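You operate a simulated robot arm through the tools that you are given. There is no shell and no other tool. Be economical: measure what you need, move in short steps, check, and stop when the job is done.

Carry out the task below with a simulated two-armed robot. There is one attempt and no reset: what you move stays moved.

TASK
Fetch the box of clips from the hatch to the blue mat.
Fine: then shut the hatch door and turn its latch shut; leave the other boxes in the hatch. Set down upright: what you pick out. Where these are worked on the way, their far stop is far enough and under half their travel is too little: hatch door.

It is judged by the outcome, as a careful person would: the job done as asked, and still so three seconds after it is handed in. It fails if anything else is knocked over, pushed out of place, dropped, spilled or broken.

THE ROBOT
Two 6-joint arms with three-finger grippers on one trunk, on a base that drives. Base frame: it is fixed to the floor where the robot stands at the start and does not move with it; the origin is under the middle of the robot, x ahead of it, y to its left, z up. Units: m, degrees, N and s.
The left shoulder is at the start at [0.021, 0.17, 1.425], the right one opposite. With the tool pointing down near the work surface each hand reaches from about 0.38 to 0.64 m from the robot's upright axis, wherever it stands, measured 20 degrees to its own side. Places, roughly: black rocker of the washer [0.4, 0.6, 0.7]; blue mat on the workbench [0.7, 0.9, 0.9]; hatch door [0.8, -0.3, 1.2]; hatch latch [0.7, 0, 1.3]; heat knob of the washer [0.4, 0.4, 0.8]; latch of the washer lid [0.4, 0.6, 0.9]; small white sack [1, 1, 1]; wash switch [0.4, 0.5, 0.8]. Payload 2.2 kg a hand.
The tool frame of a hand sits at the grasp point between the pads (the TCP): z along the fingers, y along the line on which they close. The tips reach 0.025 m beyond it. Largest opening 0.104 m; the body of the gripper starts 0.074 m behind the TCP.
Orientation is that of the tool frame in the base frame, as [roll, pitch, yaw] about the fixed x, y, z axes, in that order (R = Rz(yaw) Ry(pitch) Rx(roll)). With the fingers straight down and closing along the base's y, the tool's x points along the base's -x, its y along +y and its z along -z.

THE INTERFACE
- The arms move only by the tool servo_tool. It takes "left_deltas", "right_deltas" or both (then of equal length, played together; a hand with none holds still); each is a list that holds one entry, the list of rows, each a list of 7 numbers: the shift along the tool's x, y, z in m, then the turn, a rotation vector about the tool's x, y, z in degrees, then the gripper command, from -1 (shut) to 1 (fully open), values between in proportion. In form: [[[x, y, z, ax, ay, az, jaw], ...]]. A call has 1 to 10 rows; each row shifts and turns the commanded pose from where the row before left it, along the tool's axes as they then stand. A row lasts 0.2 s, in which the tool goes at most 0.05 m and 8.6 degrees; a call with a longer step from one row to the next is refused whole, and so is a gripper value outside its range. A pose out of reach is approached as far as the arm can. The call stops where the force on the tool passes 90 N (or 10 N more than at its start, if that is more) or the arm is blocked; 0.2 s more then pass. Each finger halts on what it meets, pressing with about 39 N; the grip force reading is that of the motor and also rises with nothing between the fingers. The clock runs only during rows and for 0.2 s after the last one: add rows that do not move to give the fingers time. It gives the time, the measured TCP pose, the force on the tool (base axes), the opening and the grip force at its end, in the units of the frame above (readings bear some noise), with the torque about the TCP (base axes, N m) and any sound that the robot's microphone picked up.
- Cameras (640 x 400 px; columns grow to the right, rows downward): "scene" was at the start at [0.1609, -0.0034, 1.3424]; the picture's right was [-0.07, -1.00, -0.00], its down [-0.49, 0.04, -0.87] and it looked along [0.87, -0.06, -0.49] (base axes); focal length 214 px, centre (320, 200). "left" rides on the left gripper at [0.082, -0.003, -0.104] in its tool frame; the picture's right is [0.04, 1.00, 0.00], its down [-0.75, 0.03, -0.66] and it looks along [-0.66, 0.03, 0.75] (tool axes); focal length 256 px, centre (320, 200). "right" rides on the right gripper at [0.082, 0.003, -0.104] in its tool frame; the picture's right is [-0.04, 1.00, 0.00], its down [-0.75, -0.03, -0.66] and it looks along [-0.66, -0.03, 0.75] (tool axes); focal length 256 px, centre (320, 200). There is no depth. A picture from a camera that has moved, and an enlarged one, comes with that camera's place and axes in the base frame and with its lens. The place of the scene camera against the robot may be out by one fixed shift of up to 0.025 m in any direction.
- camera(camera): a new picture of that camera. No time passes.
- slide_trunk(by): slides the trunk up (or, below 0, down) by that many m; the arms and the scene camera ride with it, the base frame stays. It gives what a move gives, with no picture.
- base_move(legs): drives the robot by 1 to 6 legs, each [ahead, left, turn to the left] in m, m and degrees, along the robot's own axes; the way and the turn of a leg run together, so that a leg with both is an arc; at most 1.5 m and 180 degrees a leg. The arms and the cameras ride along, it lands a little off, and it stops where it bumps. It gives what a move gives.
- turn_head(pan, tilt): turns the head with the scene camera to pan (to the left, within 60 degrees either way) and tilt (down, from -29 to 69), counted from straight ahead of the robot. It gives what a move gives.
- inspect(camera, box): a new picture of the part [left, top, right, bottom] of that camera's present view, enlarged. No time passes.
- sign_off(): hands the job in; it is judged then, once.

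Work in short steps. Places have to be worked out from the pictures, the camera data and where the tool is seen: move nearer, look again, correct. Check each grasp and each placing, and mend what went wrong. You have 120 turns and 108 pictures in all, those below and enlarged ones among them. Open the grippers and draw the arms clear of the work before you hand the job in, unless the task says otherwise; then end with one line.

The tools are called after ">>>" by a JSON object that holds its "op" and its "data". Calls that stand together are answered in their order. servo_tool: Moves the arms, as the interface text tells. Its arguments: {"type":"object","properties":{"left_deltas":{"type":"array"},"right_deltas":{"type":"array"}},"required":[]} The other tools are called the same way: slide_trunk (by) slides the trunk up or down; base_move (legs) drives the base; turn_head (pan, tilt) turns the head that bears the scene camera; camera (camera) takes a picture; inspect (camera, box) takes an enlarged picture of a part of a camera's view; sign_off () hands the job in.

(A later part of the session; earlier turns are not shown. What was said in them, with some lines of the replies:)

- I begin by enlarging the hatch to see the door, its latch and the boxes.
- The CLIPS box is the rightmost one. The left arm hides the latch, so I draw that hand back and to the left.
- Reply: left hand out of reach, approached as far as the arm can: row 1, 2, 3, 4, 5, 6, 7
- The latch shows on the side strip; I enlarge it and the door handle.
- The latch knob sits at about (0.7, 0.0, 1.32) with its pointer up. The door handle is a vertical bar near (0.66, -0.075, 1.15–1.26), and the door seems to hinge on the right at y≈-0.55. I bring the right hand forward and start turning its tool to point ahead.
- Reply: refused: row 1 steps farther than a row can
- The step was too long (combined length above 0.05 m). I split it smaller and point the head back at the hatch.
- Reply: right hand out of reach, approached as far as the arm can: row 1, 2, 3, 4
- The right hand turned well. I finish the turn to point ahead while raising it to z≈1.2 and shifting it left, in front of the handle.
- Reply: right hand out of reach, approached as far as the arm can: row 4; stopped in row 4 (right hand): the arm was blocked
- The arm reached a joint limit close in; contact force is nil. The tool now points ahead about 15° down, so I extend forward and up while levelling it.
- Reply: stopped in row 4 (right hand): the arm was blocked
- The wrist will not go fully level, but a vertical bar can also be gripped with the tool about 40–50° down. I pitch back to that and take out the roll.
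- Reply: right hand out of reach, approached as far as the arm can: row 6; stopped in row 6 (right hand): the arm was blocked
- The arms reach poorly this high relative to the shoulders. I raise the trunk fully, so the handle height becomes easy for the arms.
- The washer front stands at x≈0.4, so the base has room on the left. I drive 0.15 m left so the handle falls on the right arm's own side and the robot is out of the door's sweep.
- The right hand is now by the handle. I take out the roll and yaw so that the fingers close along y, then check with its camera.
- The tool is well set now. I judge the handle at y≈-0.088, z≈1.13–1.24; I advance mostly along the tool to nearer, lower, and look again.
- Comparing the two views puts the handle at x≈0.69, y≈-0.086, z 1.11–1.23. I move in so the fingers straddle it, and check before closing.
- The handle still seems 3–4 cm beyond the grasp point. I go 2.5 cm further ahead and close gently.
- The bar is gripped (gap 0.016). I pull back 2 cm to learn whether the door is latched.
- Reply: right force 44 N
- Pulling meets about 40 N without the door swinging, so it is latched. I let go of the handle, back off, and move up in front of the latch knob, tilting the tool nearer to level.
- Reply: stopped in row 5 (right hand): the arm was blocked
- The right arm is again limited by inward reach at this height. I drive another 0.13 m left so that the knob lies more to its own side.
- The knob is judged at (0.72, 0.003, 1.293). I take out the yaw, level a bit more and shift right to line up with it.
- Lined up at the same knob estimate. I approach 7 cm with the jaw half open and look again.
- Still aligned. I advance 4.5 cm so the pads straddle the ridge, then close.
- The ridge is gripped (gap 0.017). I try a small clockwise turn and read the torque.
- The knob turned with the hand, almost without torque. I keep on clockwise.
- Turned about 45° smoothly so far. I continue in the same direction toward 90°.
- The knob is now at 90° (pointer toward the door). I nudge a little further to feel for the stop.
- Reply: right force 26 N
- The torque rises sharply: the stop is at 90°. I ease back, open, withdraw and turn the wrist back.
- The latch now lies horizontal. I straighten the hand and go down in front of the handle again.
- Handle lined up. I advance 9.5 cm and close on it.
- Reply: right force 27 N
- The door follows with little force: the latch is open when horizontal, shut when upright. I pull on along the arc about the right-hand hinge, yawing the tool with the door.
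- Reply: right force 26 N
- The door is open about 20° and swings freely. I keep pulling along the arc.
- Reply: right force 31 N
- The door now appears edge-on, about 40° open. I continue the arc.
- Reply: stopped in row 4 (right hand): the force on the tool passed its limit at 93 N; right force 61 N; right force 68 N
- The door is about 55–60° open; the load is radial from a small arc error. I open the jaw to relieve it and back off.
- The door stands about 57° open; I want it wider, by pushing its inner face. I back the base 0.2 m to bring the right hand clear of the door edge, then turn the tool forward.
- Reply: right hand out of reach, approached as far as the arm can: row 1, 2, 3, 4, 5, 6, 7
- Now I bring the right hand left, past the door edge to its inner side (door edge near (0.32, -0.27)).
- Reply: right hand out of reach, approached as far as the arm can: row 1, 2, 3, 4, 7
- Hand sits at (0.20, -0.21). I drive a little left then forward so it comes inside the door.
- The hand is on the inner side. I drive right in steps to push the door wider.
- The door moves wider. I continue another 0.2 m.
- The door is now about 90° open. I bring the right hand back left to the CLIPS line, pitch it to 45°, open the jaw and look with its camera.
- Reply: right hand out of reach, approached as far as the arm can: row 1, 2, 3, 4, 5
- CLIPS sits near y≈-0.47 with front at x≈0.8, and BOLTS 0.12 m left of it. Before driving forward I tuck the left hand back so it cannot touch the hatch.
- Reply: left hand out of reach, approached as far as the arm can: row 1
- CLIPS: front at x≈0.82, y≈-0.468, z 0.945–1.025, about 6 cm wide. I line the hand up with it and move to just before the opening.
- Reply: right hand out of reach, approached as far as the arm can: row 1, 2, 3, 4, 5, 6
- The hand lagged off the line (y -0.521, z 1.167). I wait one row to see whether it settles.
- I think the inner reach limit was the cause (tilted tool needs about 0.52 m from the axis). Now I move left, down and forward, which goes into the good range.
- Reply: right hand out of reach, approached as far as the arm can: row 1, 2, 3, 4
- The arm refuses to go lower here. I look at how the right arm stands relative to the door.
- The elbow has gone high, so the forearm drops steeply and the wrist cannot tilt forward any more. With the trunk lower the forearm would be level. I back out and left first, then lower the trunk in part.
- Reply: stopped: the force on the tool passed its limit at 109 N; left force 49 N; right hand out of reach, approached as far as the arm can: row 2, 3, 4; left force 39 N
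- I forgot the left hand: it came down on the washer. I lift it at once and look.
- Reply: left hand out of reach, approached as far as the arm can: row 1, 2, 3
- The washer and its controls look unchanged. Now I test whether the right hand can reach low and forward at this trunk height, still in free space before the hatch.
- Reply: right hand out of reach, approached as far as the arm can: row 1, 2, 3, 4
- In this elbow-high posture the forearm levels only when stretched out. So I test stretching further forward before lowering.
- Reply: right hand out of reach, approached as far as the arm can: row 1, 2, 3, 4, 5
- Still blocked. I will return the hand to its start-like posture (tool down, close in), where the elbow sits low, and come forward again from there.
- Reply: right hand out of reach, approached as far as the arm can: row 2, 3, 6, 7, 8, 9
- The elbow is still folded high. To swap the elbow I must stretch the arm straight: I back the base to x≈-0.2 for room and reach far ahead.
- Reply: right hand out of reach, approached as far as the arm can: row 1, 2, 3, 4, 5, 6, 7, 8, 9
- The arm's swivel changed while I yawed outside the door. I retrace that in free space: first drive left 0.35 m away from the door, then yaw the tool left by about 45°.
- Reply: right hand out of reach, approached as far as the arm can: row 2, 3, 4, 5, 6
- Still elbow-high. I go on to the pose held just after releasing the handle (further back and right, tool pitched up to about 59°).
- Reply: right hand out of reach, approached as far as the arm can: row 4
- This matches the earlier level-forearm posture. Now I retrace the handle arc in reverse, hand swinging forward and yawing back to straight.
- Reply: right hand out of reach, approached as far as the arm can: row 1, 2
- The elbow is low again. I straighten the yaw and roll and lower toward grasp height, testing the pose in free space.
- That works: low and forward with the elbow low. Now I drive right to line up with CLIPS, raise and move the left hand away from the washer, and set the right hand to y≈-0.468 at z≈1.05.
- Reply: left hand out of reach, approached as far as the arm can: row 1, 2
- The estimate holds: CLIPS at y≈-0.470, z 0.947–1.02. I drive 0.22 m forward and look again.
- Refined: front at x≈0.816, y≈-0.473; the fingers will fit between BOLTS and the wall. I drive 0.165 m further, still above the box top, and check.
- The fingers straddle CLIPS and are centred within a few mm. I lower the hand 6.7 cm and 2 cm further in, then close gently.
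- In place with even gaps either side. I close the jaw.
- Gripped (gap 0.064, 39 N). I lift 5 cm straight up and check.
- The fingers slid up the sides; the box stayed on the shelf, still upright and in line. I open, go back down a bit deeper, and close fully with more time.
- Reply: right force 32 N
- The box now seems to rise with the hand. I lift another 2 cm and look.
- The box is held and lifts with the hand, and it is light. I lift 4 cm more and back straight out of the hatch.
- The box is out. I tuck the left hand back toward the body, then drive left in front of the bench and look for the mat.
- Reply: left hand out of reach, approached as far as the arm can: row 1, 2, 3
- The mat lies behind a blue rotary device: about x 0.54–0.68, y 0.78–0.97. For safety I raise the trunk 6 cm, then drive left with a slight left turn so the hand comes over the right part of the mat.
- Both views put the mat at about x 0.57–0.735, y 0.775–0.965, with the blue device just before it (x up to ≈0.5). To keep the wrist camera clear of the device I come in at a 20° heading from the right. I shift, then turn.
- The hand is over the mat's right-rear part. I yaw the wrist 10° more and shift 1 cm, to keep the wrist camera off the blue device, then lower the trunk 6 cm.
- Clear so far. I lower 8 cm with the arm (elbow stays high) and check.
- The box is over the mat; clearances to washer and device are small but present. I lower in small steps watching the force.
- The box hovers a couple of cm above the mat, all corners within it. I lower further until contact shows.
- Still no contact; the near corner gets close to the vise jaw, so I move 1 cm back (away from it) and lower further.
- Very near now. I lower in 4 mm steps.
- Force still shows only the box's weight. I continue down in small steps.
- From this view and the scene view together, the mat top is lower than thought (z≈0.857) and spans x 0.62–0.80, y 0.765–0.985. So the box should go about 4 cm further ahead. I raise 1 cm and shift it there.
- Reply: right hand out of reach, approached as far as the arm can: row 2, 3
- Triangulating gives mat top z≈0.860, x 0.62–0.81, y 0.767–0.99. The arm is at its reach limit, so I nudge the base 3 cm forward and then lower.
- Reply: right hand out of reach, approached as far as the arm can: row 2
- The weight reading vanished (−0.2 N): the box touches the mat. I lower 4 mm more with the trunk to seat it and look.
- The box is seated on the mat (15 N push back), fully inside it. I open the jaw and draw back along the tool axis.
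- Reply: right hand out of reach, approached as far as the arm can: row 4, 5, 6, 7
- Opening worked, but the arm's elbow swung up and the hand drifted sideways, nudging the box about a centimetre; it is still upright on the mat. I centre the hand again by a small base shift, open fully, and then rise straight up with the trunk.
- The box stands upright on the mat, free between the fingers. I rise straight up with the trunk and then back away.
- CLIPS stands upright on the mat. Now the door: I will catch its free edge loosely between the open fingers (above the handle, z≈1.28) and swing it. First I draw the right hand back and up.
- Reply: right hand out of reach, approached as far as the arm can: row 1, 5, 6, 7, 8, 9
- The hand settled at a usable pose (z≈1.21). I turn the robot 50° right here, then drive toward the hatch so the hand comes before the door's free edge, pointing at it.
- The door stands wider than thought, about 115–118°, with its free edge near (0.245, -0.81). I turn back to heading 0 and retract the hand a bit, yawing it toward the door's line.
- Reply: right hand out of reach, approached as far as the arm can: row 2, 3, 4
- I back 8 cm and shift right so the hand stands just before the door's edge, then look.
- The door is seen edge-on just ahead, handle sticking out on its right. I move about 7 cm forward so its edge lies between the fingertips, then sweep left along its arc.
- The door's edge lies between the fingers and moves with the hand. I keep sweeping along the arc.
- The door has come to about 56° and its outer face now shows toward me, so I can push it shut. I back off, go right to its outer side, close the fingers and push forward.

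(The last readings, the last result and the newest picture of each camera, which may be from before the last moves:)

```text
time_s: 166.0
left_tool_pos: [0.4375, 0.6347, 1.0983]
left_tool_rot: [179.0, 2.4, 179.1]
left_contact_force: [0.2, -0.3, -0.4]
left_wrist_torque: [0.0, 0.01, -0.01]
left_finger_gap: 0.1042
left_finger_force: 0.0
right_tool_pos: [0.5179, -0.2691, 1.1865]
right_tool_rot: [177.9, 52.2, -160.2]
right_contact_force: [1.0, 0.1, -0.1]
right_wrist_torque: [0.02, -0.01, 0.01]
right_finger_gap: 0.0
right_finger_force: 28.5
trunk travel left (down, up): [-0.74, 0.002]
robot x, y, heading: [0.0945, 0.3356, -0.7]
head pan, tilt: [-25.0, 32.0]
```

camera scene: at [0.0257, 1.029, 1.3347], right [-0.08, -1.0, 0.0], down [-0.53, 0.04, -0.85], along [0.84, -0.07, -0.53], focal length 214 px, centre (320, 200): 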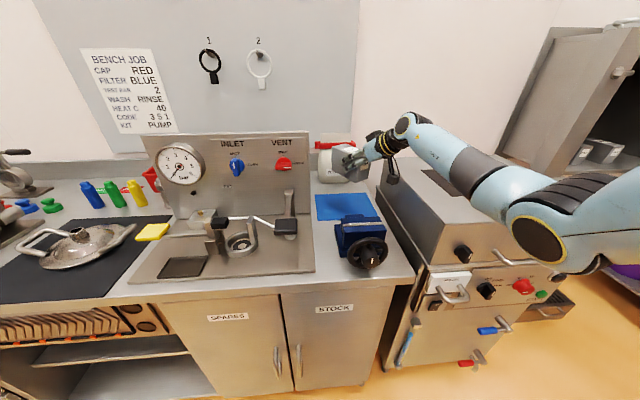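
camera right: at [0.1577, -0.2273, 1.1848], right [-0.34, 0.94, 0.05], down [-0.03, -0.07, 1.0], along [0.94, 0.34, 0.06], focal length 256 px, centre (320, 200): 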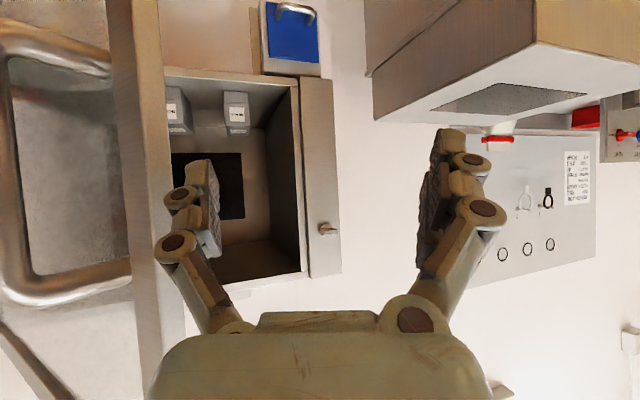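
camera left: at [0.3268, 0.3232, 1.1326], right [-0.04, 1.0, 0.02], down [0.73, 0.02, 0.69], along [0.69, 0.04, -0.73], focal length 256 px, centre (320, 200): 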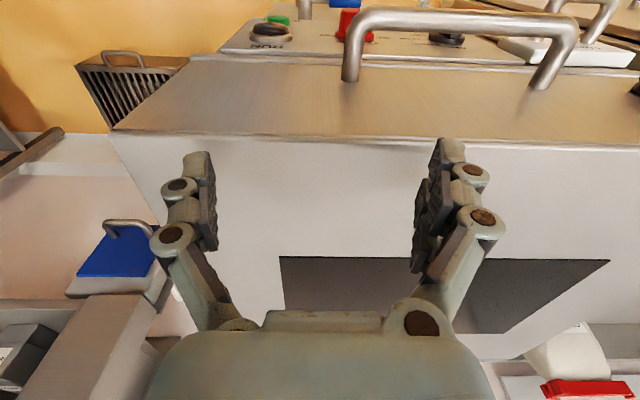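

I check the door with one scene picture.

>>> {"op": "camera", "data": {"camera": "scene"}}

```text
4 pictures are left
camera scene: at [0.2413, 0.2999, 1.4609], right [-0.43, -0.9, 0.0], down [-0.48, 0.23, -0.85], along [0.76, -0.37, -0.53], focal length 214 px, centre (320, 200)
```

scene: 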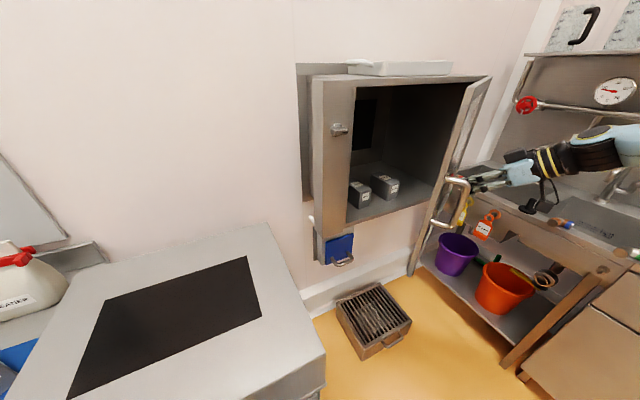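

The door is at about 30° and the hand is on its outer face. The base is close to the washer, so I push the rest with the arm.

>>> {"op": "servo_tool", "data": {"right_deltas": [[[-0.025, 0.006, 0.033, 0, 0, 0, -1], [-0.025, 0.006, 0.033, 0, 0, 0, -1], [-0.025, 0.006, 0.033, 0, 0, 0, -1], [-0.02, -0.008, 0.0255, 0, 0, 0, -1], [-0.02, -0.008, 0.0255, 0, 0, 0, -1], [-0.02, -0.008, 0.0255, 0, 0, 0, -1]]]}}

```text
time_s: 167.4
left_tool_pos: [0.4347, 0.6347, 1.099]
left_tool_rot: [179.2, 2.6, 179.0]
left_contact_force: [-1.2, 0.0, -0.7]
left_wrist_torque: [-0.07, -0.05, -0.02]
left_finger_gap: 0.104
left_finger_force: 0.0
right_tool_pos: [0.7253, -0.1931, 1.1837]
right_tool_rot: [178.0, 52.2, -160.1]
right_contact_force: [-10.0, 0.6, 0.0]
right_wrist_torque: [-0.08, -0.08, 0.12]
right_finger_gap: 0.0003
right_finger_force: 28.6
trunk travel left (down, up): [-0.74, 0.002]
robot x, y, heading: [0.0879, 0.3397, -0.9]
head pan, tilt: [-25.0, 32.0]
```

Contact of 10 N at x≈0.725. I press a little further to bring the door to its stop.

>>> {"op": "servo_tool", "data": {"right_deltas": [[[-0.006, -0.003, 0.008, 0, 0, 0, -1], [-0.006, -0.003, 0.008, 0, 0, 0, -1], [0, 0, 0, 0, 0, 0, -1]]]}}

>>> {"op": "inspect", "data": {"camera": "scene", "box": [280, 40, 520, 240]}}

```text
time_s: 168.2
left_tool_pos: [0.4248, 0.6346, 1.1013]
left_tool_rot: [179.1, 3.1, 178.8]
left_contact_force: [-0.6, 0.0, -0.3]
left_wrist_torque: [-0.01, 0.02, 0.02]
left_finger_gap: 0.1041
left_finger_force: 0.0
right_tool_pos: [0.7266, -0.1933, 1.1834]
right_tool_rot: [177.6, 51.8, -160.3]
right_contact_force: [-85.8, 5.0, -2.7]
right_wrist_torque: [0.38, -0.18, 1.12]
right_finger_gap: 0.0
right_finger_force: 28.7
trunk travel left (down, up): [-0.74, 0.002]
robot x, y, heading: [0.0912, 0.3389, -1.2]
head pan, tilt: [-25.0, 32.0]
```

```text
2.00 times, centred on (400, 140) of scene
camera zoom: at [0.2244, 0.3001, 1.4626], right [-0.44, -0.9, 0.0], down [-0.47, 0.23, -0.85], along [0.77, -0.37, -0.52], focal length 429 px, centre (160, 320)
```

zoom: 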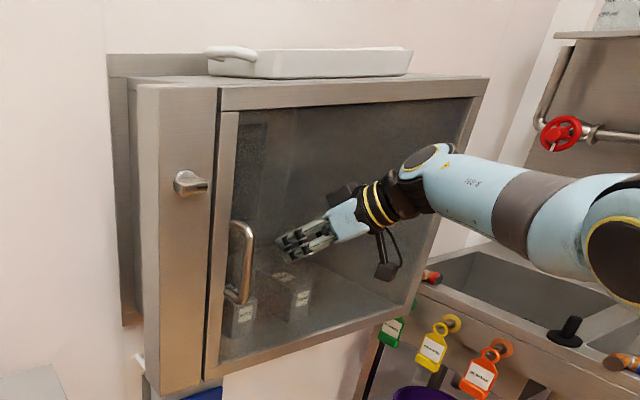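

The door is shut against its stop (86 N) and the elbow is low again. I back the base to the place from which I turned the latch before, straighten the hand and level it.

>>> {"op": "base_move", "data": {"legs": [[-0.09, -0.055, 1]]}}

>>> {"op": "servo_tool", "data": {"right_deltas": [[[0.01, 0, -0.013, 5.1, 0, 4.0, 0], [0.01, 0, -0.013, 5.1, 0, 4.0, 1], [0.01, 0, -0.013, 5.1, 0, 4.0, 1], [0, 0, 0, 0, -6.75, 0, 1], [0, 0, 0, 0, -6.75, 0, 1], [0, 0, 0, 0, -6.75, 0, 1], [0, 0, 0, 0, -6.75, 0, 1]]]}}

```text
time_s: 169.3
left_tool_pos: [0.3417, 0.5845, 1.0987]
left_tool_rot: [179.0, 2.3, 180.0]
left_contact_force: [-0.7, 0.2, 0.2]
left_wrist_torque: [0.0, -0.07, 0.02]
left_finger_gap: 0.1042
left_finger_force: 0.0
right_tool_pos: [0.6646, -0.2382, 1.1841]
right_tool_rot: [177.9, 52.3, -159.3]
right_contact_force: [-0.3, -0.2, 0.1]
right_wrist_torque: [0.05, 0.01, 0.01]
right_finger_gap: 0.0002
right_finger_force: 28.0
trunk travel left (down, up): [-0.74, 0.002]
robot x, y, heading: [-0.0027, 0.2805, 0.3]
head pan, tilt: [-25.0, 32.0]
```

```text
time_s: 170.9
left_tool_pos: [0.3427, 0.5847, 1.0981]
left_tool_rot: [179.0, 2.4, 180.0]
left_contact_force: [-0.2, 0.2, 0.4]
left_wrist_torque: [-0.02, 0.0, 0.01]
left_finger_gap: 0.104
left_finger_force: 0.0
right_tool_pos: [0.6165, -0.2505, 1.1829]
right_tool_rot: [173.3, 78.8, 176.1]
right_contact_force: [0.5, -0.7, -0.1]
right_wrist_torque: [-0.01, 0.01, -0.03]
right_finger_gap: 0.1039
right_finger_force: 0.1
trunk travel left (down, up): [-0.74, 0.002]
robot x, y, heading: [-0.0002, 0.2801, 0.2]
head pan, tilt: [-25.0, 32.0]
```

The hand is level as before. I move up and left to stand before the knob, at (0.585, 0.0, 1.293).

>>> {"op": "servo_tool", "data": {"right_deltas": [[[-0.0146, 0.0358, -0.0074, 2.9, 0, 0.6, 1], [-0.0146, 0.0358, -0.0074, 0, 0, 0, 1], [-0.0146, 0.0358, -0.0074, 0, 0, 0, 1], [-0.0146, 0.0358, -0.0074, 0, 0, 0, 1], [-0.0146, 0.0358, -0.0074, 0, 0, 0, 1], [-0.0146, 0.0358, -0.0074, 0, 0, 0, 1], [-0.0146, 0.0358, -0.0074, 0, 0, 0, 1]]]}}

```text
time_s: 172.5
left_tool_pos: [0.3422, 0.5841, 1.097]
left_tool_rot: [179.0, 2.3, 180.0]
left_contact_force: [-0.6, 0.4, -0.3]
left_wrist_torque: [0.01, -0.04, -0.01]
left_finger_gap: 0.1042
left_finger_force: 0.1
right_tool_pos: [0.6629, -0.0707, 1.213]
right_tool_rot: [173.4, 78.9, 174.2]
right_contact_force: [-0.5, 0.3, -0.7]
right_wrist_torque: [-0.03, -0.02, -0.02]
right_finger_gap: 0.1038
right_finger_force: 0.1
right hand out of reach, approached as far as the arm can: row 3, 4, 5, 6, 7
trunk travel left (down, up): [-0.74, 0.002]
robot x, y, heading: [0.0019, 0.2811, 0.4]
head pan, tilt: [-25.0, 32.0]
```

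The arm drifted near the handle because the target was too close in. I back the base 6 cm to give it room and then go up and left again.

>>> {"op": "base_move", "data": {"legs": [[-0.06, 0, -0.3]]}}

>>> {"op": "servo_tool", "data": {"right_deltas": [[[-0.0205, 0.014, -0.004, 2.5, 0, 0, 1], [-0.0205, 0.014, -0.004, 2.5, 0, 0, 1], [-0.0205, 0.014, -0.004, 0, 0, 0, 1], [-0.0205, 0.014, -0.004, 0, 0, 0, 1], [0, 0.014, 0, 0, 0, 0, 1]]]}}

```text
time_s: 173.5
left_tool_pos: [0.2839, 0.5837, 1.0995]
left_tool_rot: [179.0, 2.5, 179.6]
left_contact_force: [0.0, 0.2, 0.6]
left_wrist_torque: [0.03, -0.03, -0.02]
left_finger_gap: 0.104
left_finger_force: 0.0
right_tool_pos: [0.6014, -0.0737, 1.214]
right_tool_rot: [173.4, 79.0, 173.8]
right_contact_force: [-0.1, -0.3, -0.6]
right_wrist_torque: [0.02, 0.02, -0.01]
right_finger_gap: 0.104
right_finger_force: 0.1
trunk travel left (down, up): [-0.74, 0.002]
robot x, y, heading: [-0.0577, 0.2804, -0.3]
head pan, tilt: [-25.0, 32.0]
```

```text
time_s: 174.7
left_tool_pos: [0.2849, 0.5833, 1.0978]
left_tool_rot: [179.2, 2.5, 179.7]
left_contact_force: [0.7, 0.6, 0.0]
left_wrist_torque: [0.0, 0.01, 0.02]
left_finger_gap: 0.1039
left_finger_force: 0.1
right_tool_pos: [0.6529, -0.0398, 1.243]
right_tool_rot: [-176.4, 79.9, -176.7]
right_contact_force: [-0.9, -0.4, 0.8]
right_wrist_torque: [-0.02, -0.01, -0.01]
right_finger_gap: 0.1041
right_finger_force: 0.1
right hand out of reach, approached as far as the arm can: row 1, 2, 3, 4, 5
trunk travel left (down, up): [-0.74, 0.002]
robot x, y, heading: [-0.0609, 0.2837, -0.3]
head pan, tilt: [-25.0, 32.0]
```

Raising is limited at this pitch. Last time I raised first with the tool steeper and levelled after, so I do the same: back 5 cm, pitch down to about 52°, raise and shift left.

>>> {"op": "base_move", "data": {"legs": [[-0.03, 0, 0.3]]}}

>>> {"op": "servo_tool", "data": {"right_deltas": [[[0, 0, -0.02, 0, 7, 0, 1], [0, 0, -0.02, 0, 7, 0, 1], [0, 0, -0.01, 0, 7, 0, 1], [0, 0, 0, 0, 7, 0, 1], [-0.012, 0.01, -0.01, 0, 0, 0, 1], [-0.012, 0.01, -0.01, 0, 0, 0, 1], [-0.012, 0.01, -0.01, 0, 0, 0, 1], [-0.012, 0.01, -0.01, 0, 0, 0, 1]]]}}

```text
time_s: 175.6
left_tool_pos: [0.2529, 0.5858, 1.0978]
left_tool_rot: [179.0, 2.4, 179.9]
left_contact_force: [0.4, 0.2, 0.2]
left_wrist_torque: [0.0, 0.0, -0.01]
left_finger_gap: 0.1038
left_finger_force: 0.0
right_tool_pos: [0.6259, -0.0346, 1.2427]
right_tool_rot: [-176.6, 79.9, -176.4]
right_contact_force: [-0.4, 0.0, 0.4]
right_wrist_torque: [-0.02, -0.02, 0.06]
right_finger_gap: 0.104
right_finger_force: 0.1
trunk travel left (down, up): [-0.74, 0.002]
robot x, y, heading: [-0.0896, 0.2822, 0.3]
head pan, tilt: [-25.0, 32.0]
```

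```text
time_s: 177.3
left_tool_pos: [0.2529, 0.585, 1.0984]
left_tool_rot: [179.0, 2.4, -179.9]
left_contact_force: [-1.0, -0.7, 0.1]
left_wrist_torque: [0.01, 0.0, -0.05]
left_finger_gap: 0.1043
left_finger_force: 0.1
right_tool_pos: [0.6542, -0.0712, 1.2712]
right_tool_rot: [-179.1, 52.0, -178.4]
right_contact_force: [0.4, 1.1, 0.6]
right_wrist_torque: [-0.02, -0.01, -0.01]
right_finger_gap: 0.104
right_finger_force: 0.0
right hand out of reach, approached as far as the arm can: row 1, 2, 3, 4, 5, 6, 7, 8
trunk travel left (down, up): [-0.74, 0.002]
robot x, y, heading: [-0.0916, 0.2821, -0.1]
head pan, tilt: [-25.0, 32.0]
```

The posture differs from before, so rather than grip I will turn the latch by pushing: it turned almost without torque. With closed fingers under the right-hand end of the ridge I lift it and then push it left to upright. I close the jaw, shift the base left 5 cm and pitch up a bit.

>>> {"op": "base_move", "data": {"legs": [[0, 0.053, 0]]}}

>>> {"op": "servo_tool", "data": {"right_deltas": [[[0, 0, 0, 0, -6, 0, 0], [0, 0, 0, 0, -6, 0, -1], [0, 0, 0, 0, -6, 0, -1], [0, 0, 0, 0, 0, 0, -1], [0, 0, 0, 0, 0, 0, -1]]]}}

```text
time_s: 178.3
left_tool_pos: [0.2521, 0.6383, 1.0971]
left_tool_rot: [179.1, 2.4, 180.0]
left_contact_force: [-0.1, 0.3, 0.2]
left_wrist_torque: [-0.03, -0.01, -0.02]
left_finger_gap: 0.1041
left_finger_force: 0.1
right_tool_pos: [0.6542, -0.0186, 1.2712]
right_tool_rot: [-179.3, 52.0, -178.3]
right_contact_force: [-0.3, -0.1, 0.4]
right_wrist_torque: [-0.02, -0.01, -0.02]
right_finger_gap: 0.1041
right_finger_force: 0.0
trunk travel left (down, up): [-0.74, 0.002]
robot x, y, heading: [-0.0918, 0.3345, 0.1]
head pan, tilt: [-25.0, 32.0]
```

```text
time_s: 179.5
left_tool_pos: [0.251, 0.6382, 1.0978]
left_tool_rot: [179.1, 2.4, -180.0]
left_contact_force: [-0.1, -0.7, 0.5]
left_wrist_torque: [0.03, 0.04, 0.02]
left_finger_gap: 0.104
left_finger_force: 0.1
right_tool_pos: [0.6556, -0.0173, 1.2709]
right_tool_rot: [-178.4, 70.1, -177.5]
right_contact_force: [0.2, 0.5, 0.1]
right_wrist_torque: [-0.02, -0.02, -0.02]
right_finger_gap: 0.0
right_finger_force: 28.5
trunk travel left (down, up): [-0.74, 0.002]
robot x, y, heading: [-0.092, 0.3332, 0.2]
head pan, tilt: [-25.0, 32.0]
```

Pitched to 70° exactly in place. I use one picture to check the alignment with the knob.

>>> {"op": "camera", "data": {"camera": "right"}}

```text
2 pictures are left
camera right: at [0.5285, -0.0166, 1.2297], right [-0.01, 1.0, 0.03], down [-0.36, -0.03, 0.93], along [0.93, -0.01, 0.36], focal length 256 px, centre (320, 200)
```

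right: 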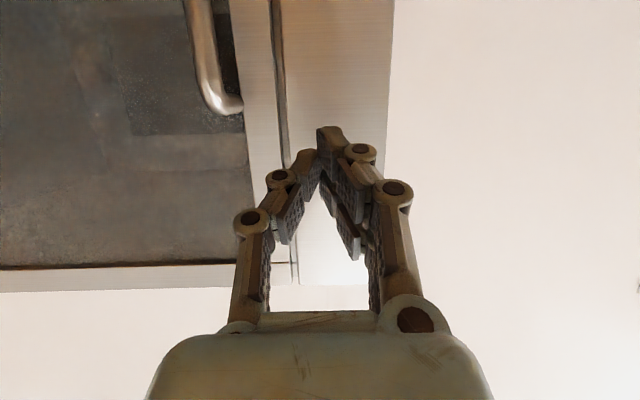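

The knob is hidden behind the fingers as computed, so alignment is right. I go forward 4.5 cm, staying just below the ridge's right-hand end.

>>> {"op": "servo_tool", "data": {"right_deltas": [[[-0.0036, 0.002, 0.0147, 0, 0, 0, -1], [-0.0036, 0.002, 0.0147, 0, 0, 0, -1], [-0.0036, 0, 0.0147, 0, 0, 0, -1], [0, 0, 0, 0, 0, 0, -1]]]}}

```text
time_s: 180.5
left_tool_pos: [0.2517, 0.638, 1.0984]
left_tool_rot: [179.1, 2.4, -179.9]
left_contact_force: [-0.1, -0.5, -0.6]
left_wrist_torque: [0.04, 0.0, 0.01]
left_finger_gap: 0.1039
left_finger_force: 0.1
right_tool_pos: [0.6987, -0.0135, 1.2673]
right_tool_rot: [-178.5, 70.0, -177.6]
right_contact_force: [-0.5, -0.1, 0.3]
right_wrist_torque: [-0.02, 0.0, 0.01]
right_finger_gap: 0.0
right_finger_force: 28.4
trunk travel left (down, up): [-0.74, 0.002]
robot x, y, heading: [-0.0891, 0.3326, 0.4]
head pan, tilt: [-25.0, 32.0]
```

No contact yet. I push upward in small steps.

>>> {"op": "servo_tool", "data": {"right_deltas": [[[-0.0094, 0, -0.0034, 0, 0, 0, -1], [-0.0094, 0, -0.0034, 0, 0, 0, -1], [-0.0094, 0, -0.0034, 0, 0, 0, -1], [0, 0, 0, 0, 0, 0, -1]]]}}

```text
time_s: 181.5
left_tool_pos: [0.2518, 0.6344, 1.0995]
left_tool_rot: [178.9, 2.5, 179.9]
left_contact_force: [-1.5, 0.1, 0.8]
left_wrist_torque: [-0.04, -0.01, 0.01]
left_finger_gap: 0.1042
left_finger_force: 0.0
right_tool_pos: [0.6984, -0.0189, 1.3039]
right_tool_rot: [-178.2, 70.9, -177.5]
right_contact_force: [-2.1, -13.3, 8.2]
right_wrist_torque: [0.33, -0.26, -0.34]
right_finger_gap: 0.0
right_finger_force: 28.3
trunk travel left (down, up): [-0.74, 0.002]
robot x, y, heading: [-0.0928, 0.3323, 0.0]
head pan, tilt: [-25.0, 32.0]
```

There is contact (13 N sideways), the ridge seems to be turning. I go a bit further up and then left.

>>> {"op": "servo_tool", "data": {"right_deltas": [[[-0.0075, 0, -0.0027, 0, 0, 0, -1], [-0.0075, 0, -0.0027, 0, 0, 0, -1], [0, 0, 0, 0, 0, 0, -1]]]}}

```text
time_s: 182.3
left_tool_pos: [0.2518, 0.634, 1.0994]
left_tool_rot: [179.0, 2.4, 180.0]
left_contact_force: [0.5, 0.0, -0.1]
left_wrist_torque: [0.02, -0.01, -0.04]
left_finger_gap: 0.104
left_finger_force: 0.0
right_tool_pos: [0.697, -0.0187, 1.3102]
right_tool_rot: [-178.9, 69.9, -178.0]
right_contact_force: [-5.1, -17.7, -8.6]
right_wrist_torque: [0.12, 0.16, -0.46]
right_finger_gap: 0.0
right_finger_force: 29.2
trunk travel left (down, up): [-0.74, 0.002]
robot x, y, heading: [-0.0892, 0.3357, 0.2]
head pan, tilt: [-25.0, 32.0]
```

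The force direction now fits a ridge turned about 64°. I push left to bring it upright.

>>> {"op": "servo_tool", "data": {"right_deltas": [[[-0.003, 0.004, -0.001, 0, 0, 0, -1], [-0.003, 0.005, -0.001, 0, 0, 0, -1], [0, 0.005, 0, 0, 0, 0, -1], [0, 0, 0, 0, 0, 0, -1]]]}}

```text
time_s: 183.3
left_tool_pos: [0.2545, 0.63, 1.0987]
left_tool_rot: [178.6, 2.4, 179.8]
left_contact_force: [0.0, 0.3, 0.9]
left_wrist_torque: [0.04, -0.01, -0.02]
left_finger_gap: 0.1038
left_finger_force: 0.1
right_tool_pos: [0.6976, -0.018, 1.3102]
right_tool_rot: [-178.9, 69.5, -178.3]
right_contact_force: [-3.0, -43.1, -21.6]
right_wrist_torque: [0.15, 0.54, -1.08]
right_finger_gap: 0.0
right_finger_force: 28.8
trunk travel left (down, up): [-0.74, 0.002]
robot x, y, heading: [-0.0901, 0.332, -0.1]
head pan, tilt: [-25.0, 32.0]
```

It resists now. I spend one picture on a close view of the knob.

>>> {"op": "inspect", "data": {"camera": "scene", "box": [270, 70, 390, 160]}}

```text
4.44 times, centred on (330, 115) of scene
camera zoom: at [0.063, 0.2887, 1.4603], right [-0.42, -0.91, -0.01], down [-0.48, 0.23, -0.85], along [0.77, -0.35, -0.53], focal length 953 px, centre (276, 578)
```

zoom: 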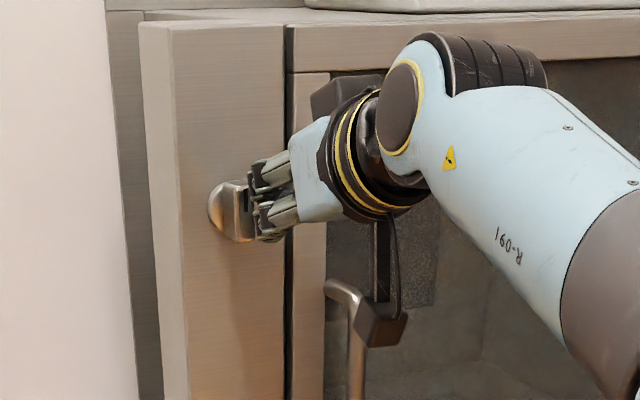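

The ridge now stands vertical with its black mark up, and the resistance is its stop: the latch is shut. I ease off to the right, then withdraw the hand and back the base away.

>>> {"op": "servo_tool", "data": {"right_deltas": [[[0, -0.012, 0, 0, 0, 0, -1], [0, -0.01, 0, 0, 0, 0, -1], [0, 0, -0.02, 0, 0, 0, -1], [0, 0, -0.03, 0, 0, 0, -1]]]}}

>>> {"op": "base_move", "data": {"legs": [[-0.15, 0, 0]]}}

>>> {"op": "servo_tool", "data": {"right_deltas": [[[0, 0, 0, 0, 0, 0, 0], [0, 0, 0, 0, 0, 0, 1], [0, 0, 0, 0, 0, 0, 1], [0, 0, 0, 0, 0, 0, 1]]]}}

>>> {"op": "inspect", "data": {"camera": "scene", "box": [250, 80, 490, 240]}}

```text
time_s: 184.3
left_tool_pos: [0.2507, 0.6385, 1.0974]
left_tool_rot: [179.2, 2.5, -179.9]
left_contact_force: [-0.4, 0.2, 0.3]
left_wrist_torque: [-0.03, -0.05, 0.02]
left_finger_gap: 0.1039
left_finger_force: 0.0
right_tool_pos: [0.6532, -0.0205, 1.3357]
right_tool_rot: [-178.0, 70.3, -176.4]
right_contact_force: [0.5, -0.3, 0.2]
right_wrist_torque: [0.0, 0.0, -0.01]
right_finger_gap: 0.0002
right_finger_force: 28.5
trunk travel left (down, up): [-0.74, 0.002]
robot x, y, heading: [-0.0904, 0.3322, 0.4]
head pan, tilt: [-25.0, 32.0]
```

```text
time_s: 185.7
left_tool_pos: [0.1045, 0.6371, 1.0977]
left_tool_rot: [178.9, 2.4, 180.0]
left_contact_force: [0.0, 1.2, 0.2]
left_wrist_torque: [0.01, -0.03, 0.0]
left_finger_gap: 0.1038
left_finger_force: 0.0
right_tool_pos: [0.5064, -0.0234, 1.3337]
right_tool_rot: [-178.1, 69.9, -176.6]
right_contact_force: [0.1, -0.2, -0.4]
right_wrist_torque: [-0.02, -0.03, 0.02]
right_finger_gap: 0.0002
right_finger_force: 28.6
trunk travel left (down, up): [-0.74, 0.002]
robot x, y, heading: [-0.239, 0.3367, 0.1]
head pan, tilt: [-25.0, 32.0]
```

```text
time_s: 186.7
left_tool_pos: [0.1043, 0.6365, 1.0989]
left_tool_rot: [179.0, 2.4, -180.0]
left_contact_force: [-0.2, 0.3, 0.0]
left_wrist_torque: [-0.01, 0.03, -0.03]
left_finger_gap: 0.1043
left_finger_force: 0.1
right_tool_pos: [0.5071, -0.022, 1.3336]
right_tool_rot: [-178.1, 70.0, -176.6]
right_contact_force: [-0.2, 0.5, -0.2]
right_wrist_torque: [0.0, 0.01, -0.06]
right_finger_gap: 0.1037
right_finger_force: 0.1
trunk travel left (down, up): [-0.74, 0.002]
robot x, y, heading: [-0.2432, 0.3339, -0.0]
head pan, tilt: [-25.0, 32.0]
```

```text
2.50 times, centred on (370, 160) of scene
camera zoom: at [-0.0868, 0.2992, 1.4609], right [-0.42, -0.91, 0.0], down [-0.48, 0.22, -0.85], along [0.77, -0.36, -0.53], focal length 536 px, centre (195, 300)
```

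zoom: 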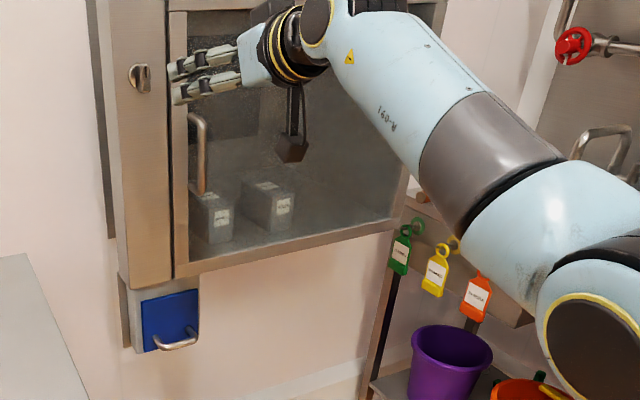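

The door is shut, the latch ridge is upright with its mark at the top, and SEALS and BOLTS are still in the hatch. CLIPS is on the mat, both grippers are open and the arms are clear, so I hand it in.

>>> {"op": "sign_off", "data": {}}

```text
The job is handed in.
```

The box of clips stands upright on the blue mat, the hatch door is shut and its latch turned shut, and the other two boxes are still in the hatch. On the way the left hand came down on the washer once, with no change visible afterwards. The right hand also nudged the clips box about a centimetre when letting go of it.
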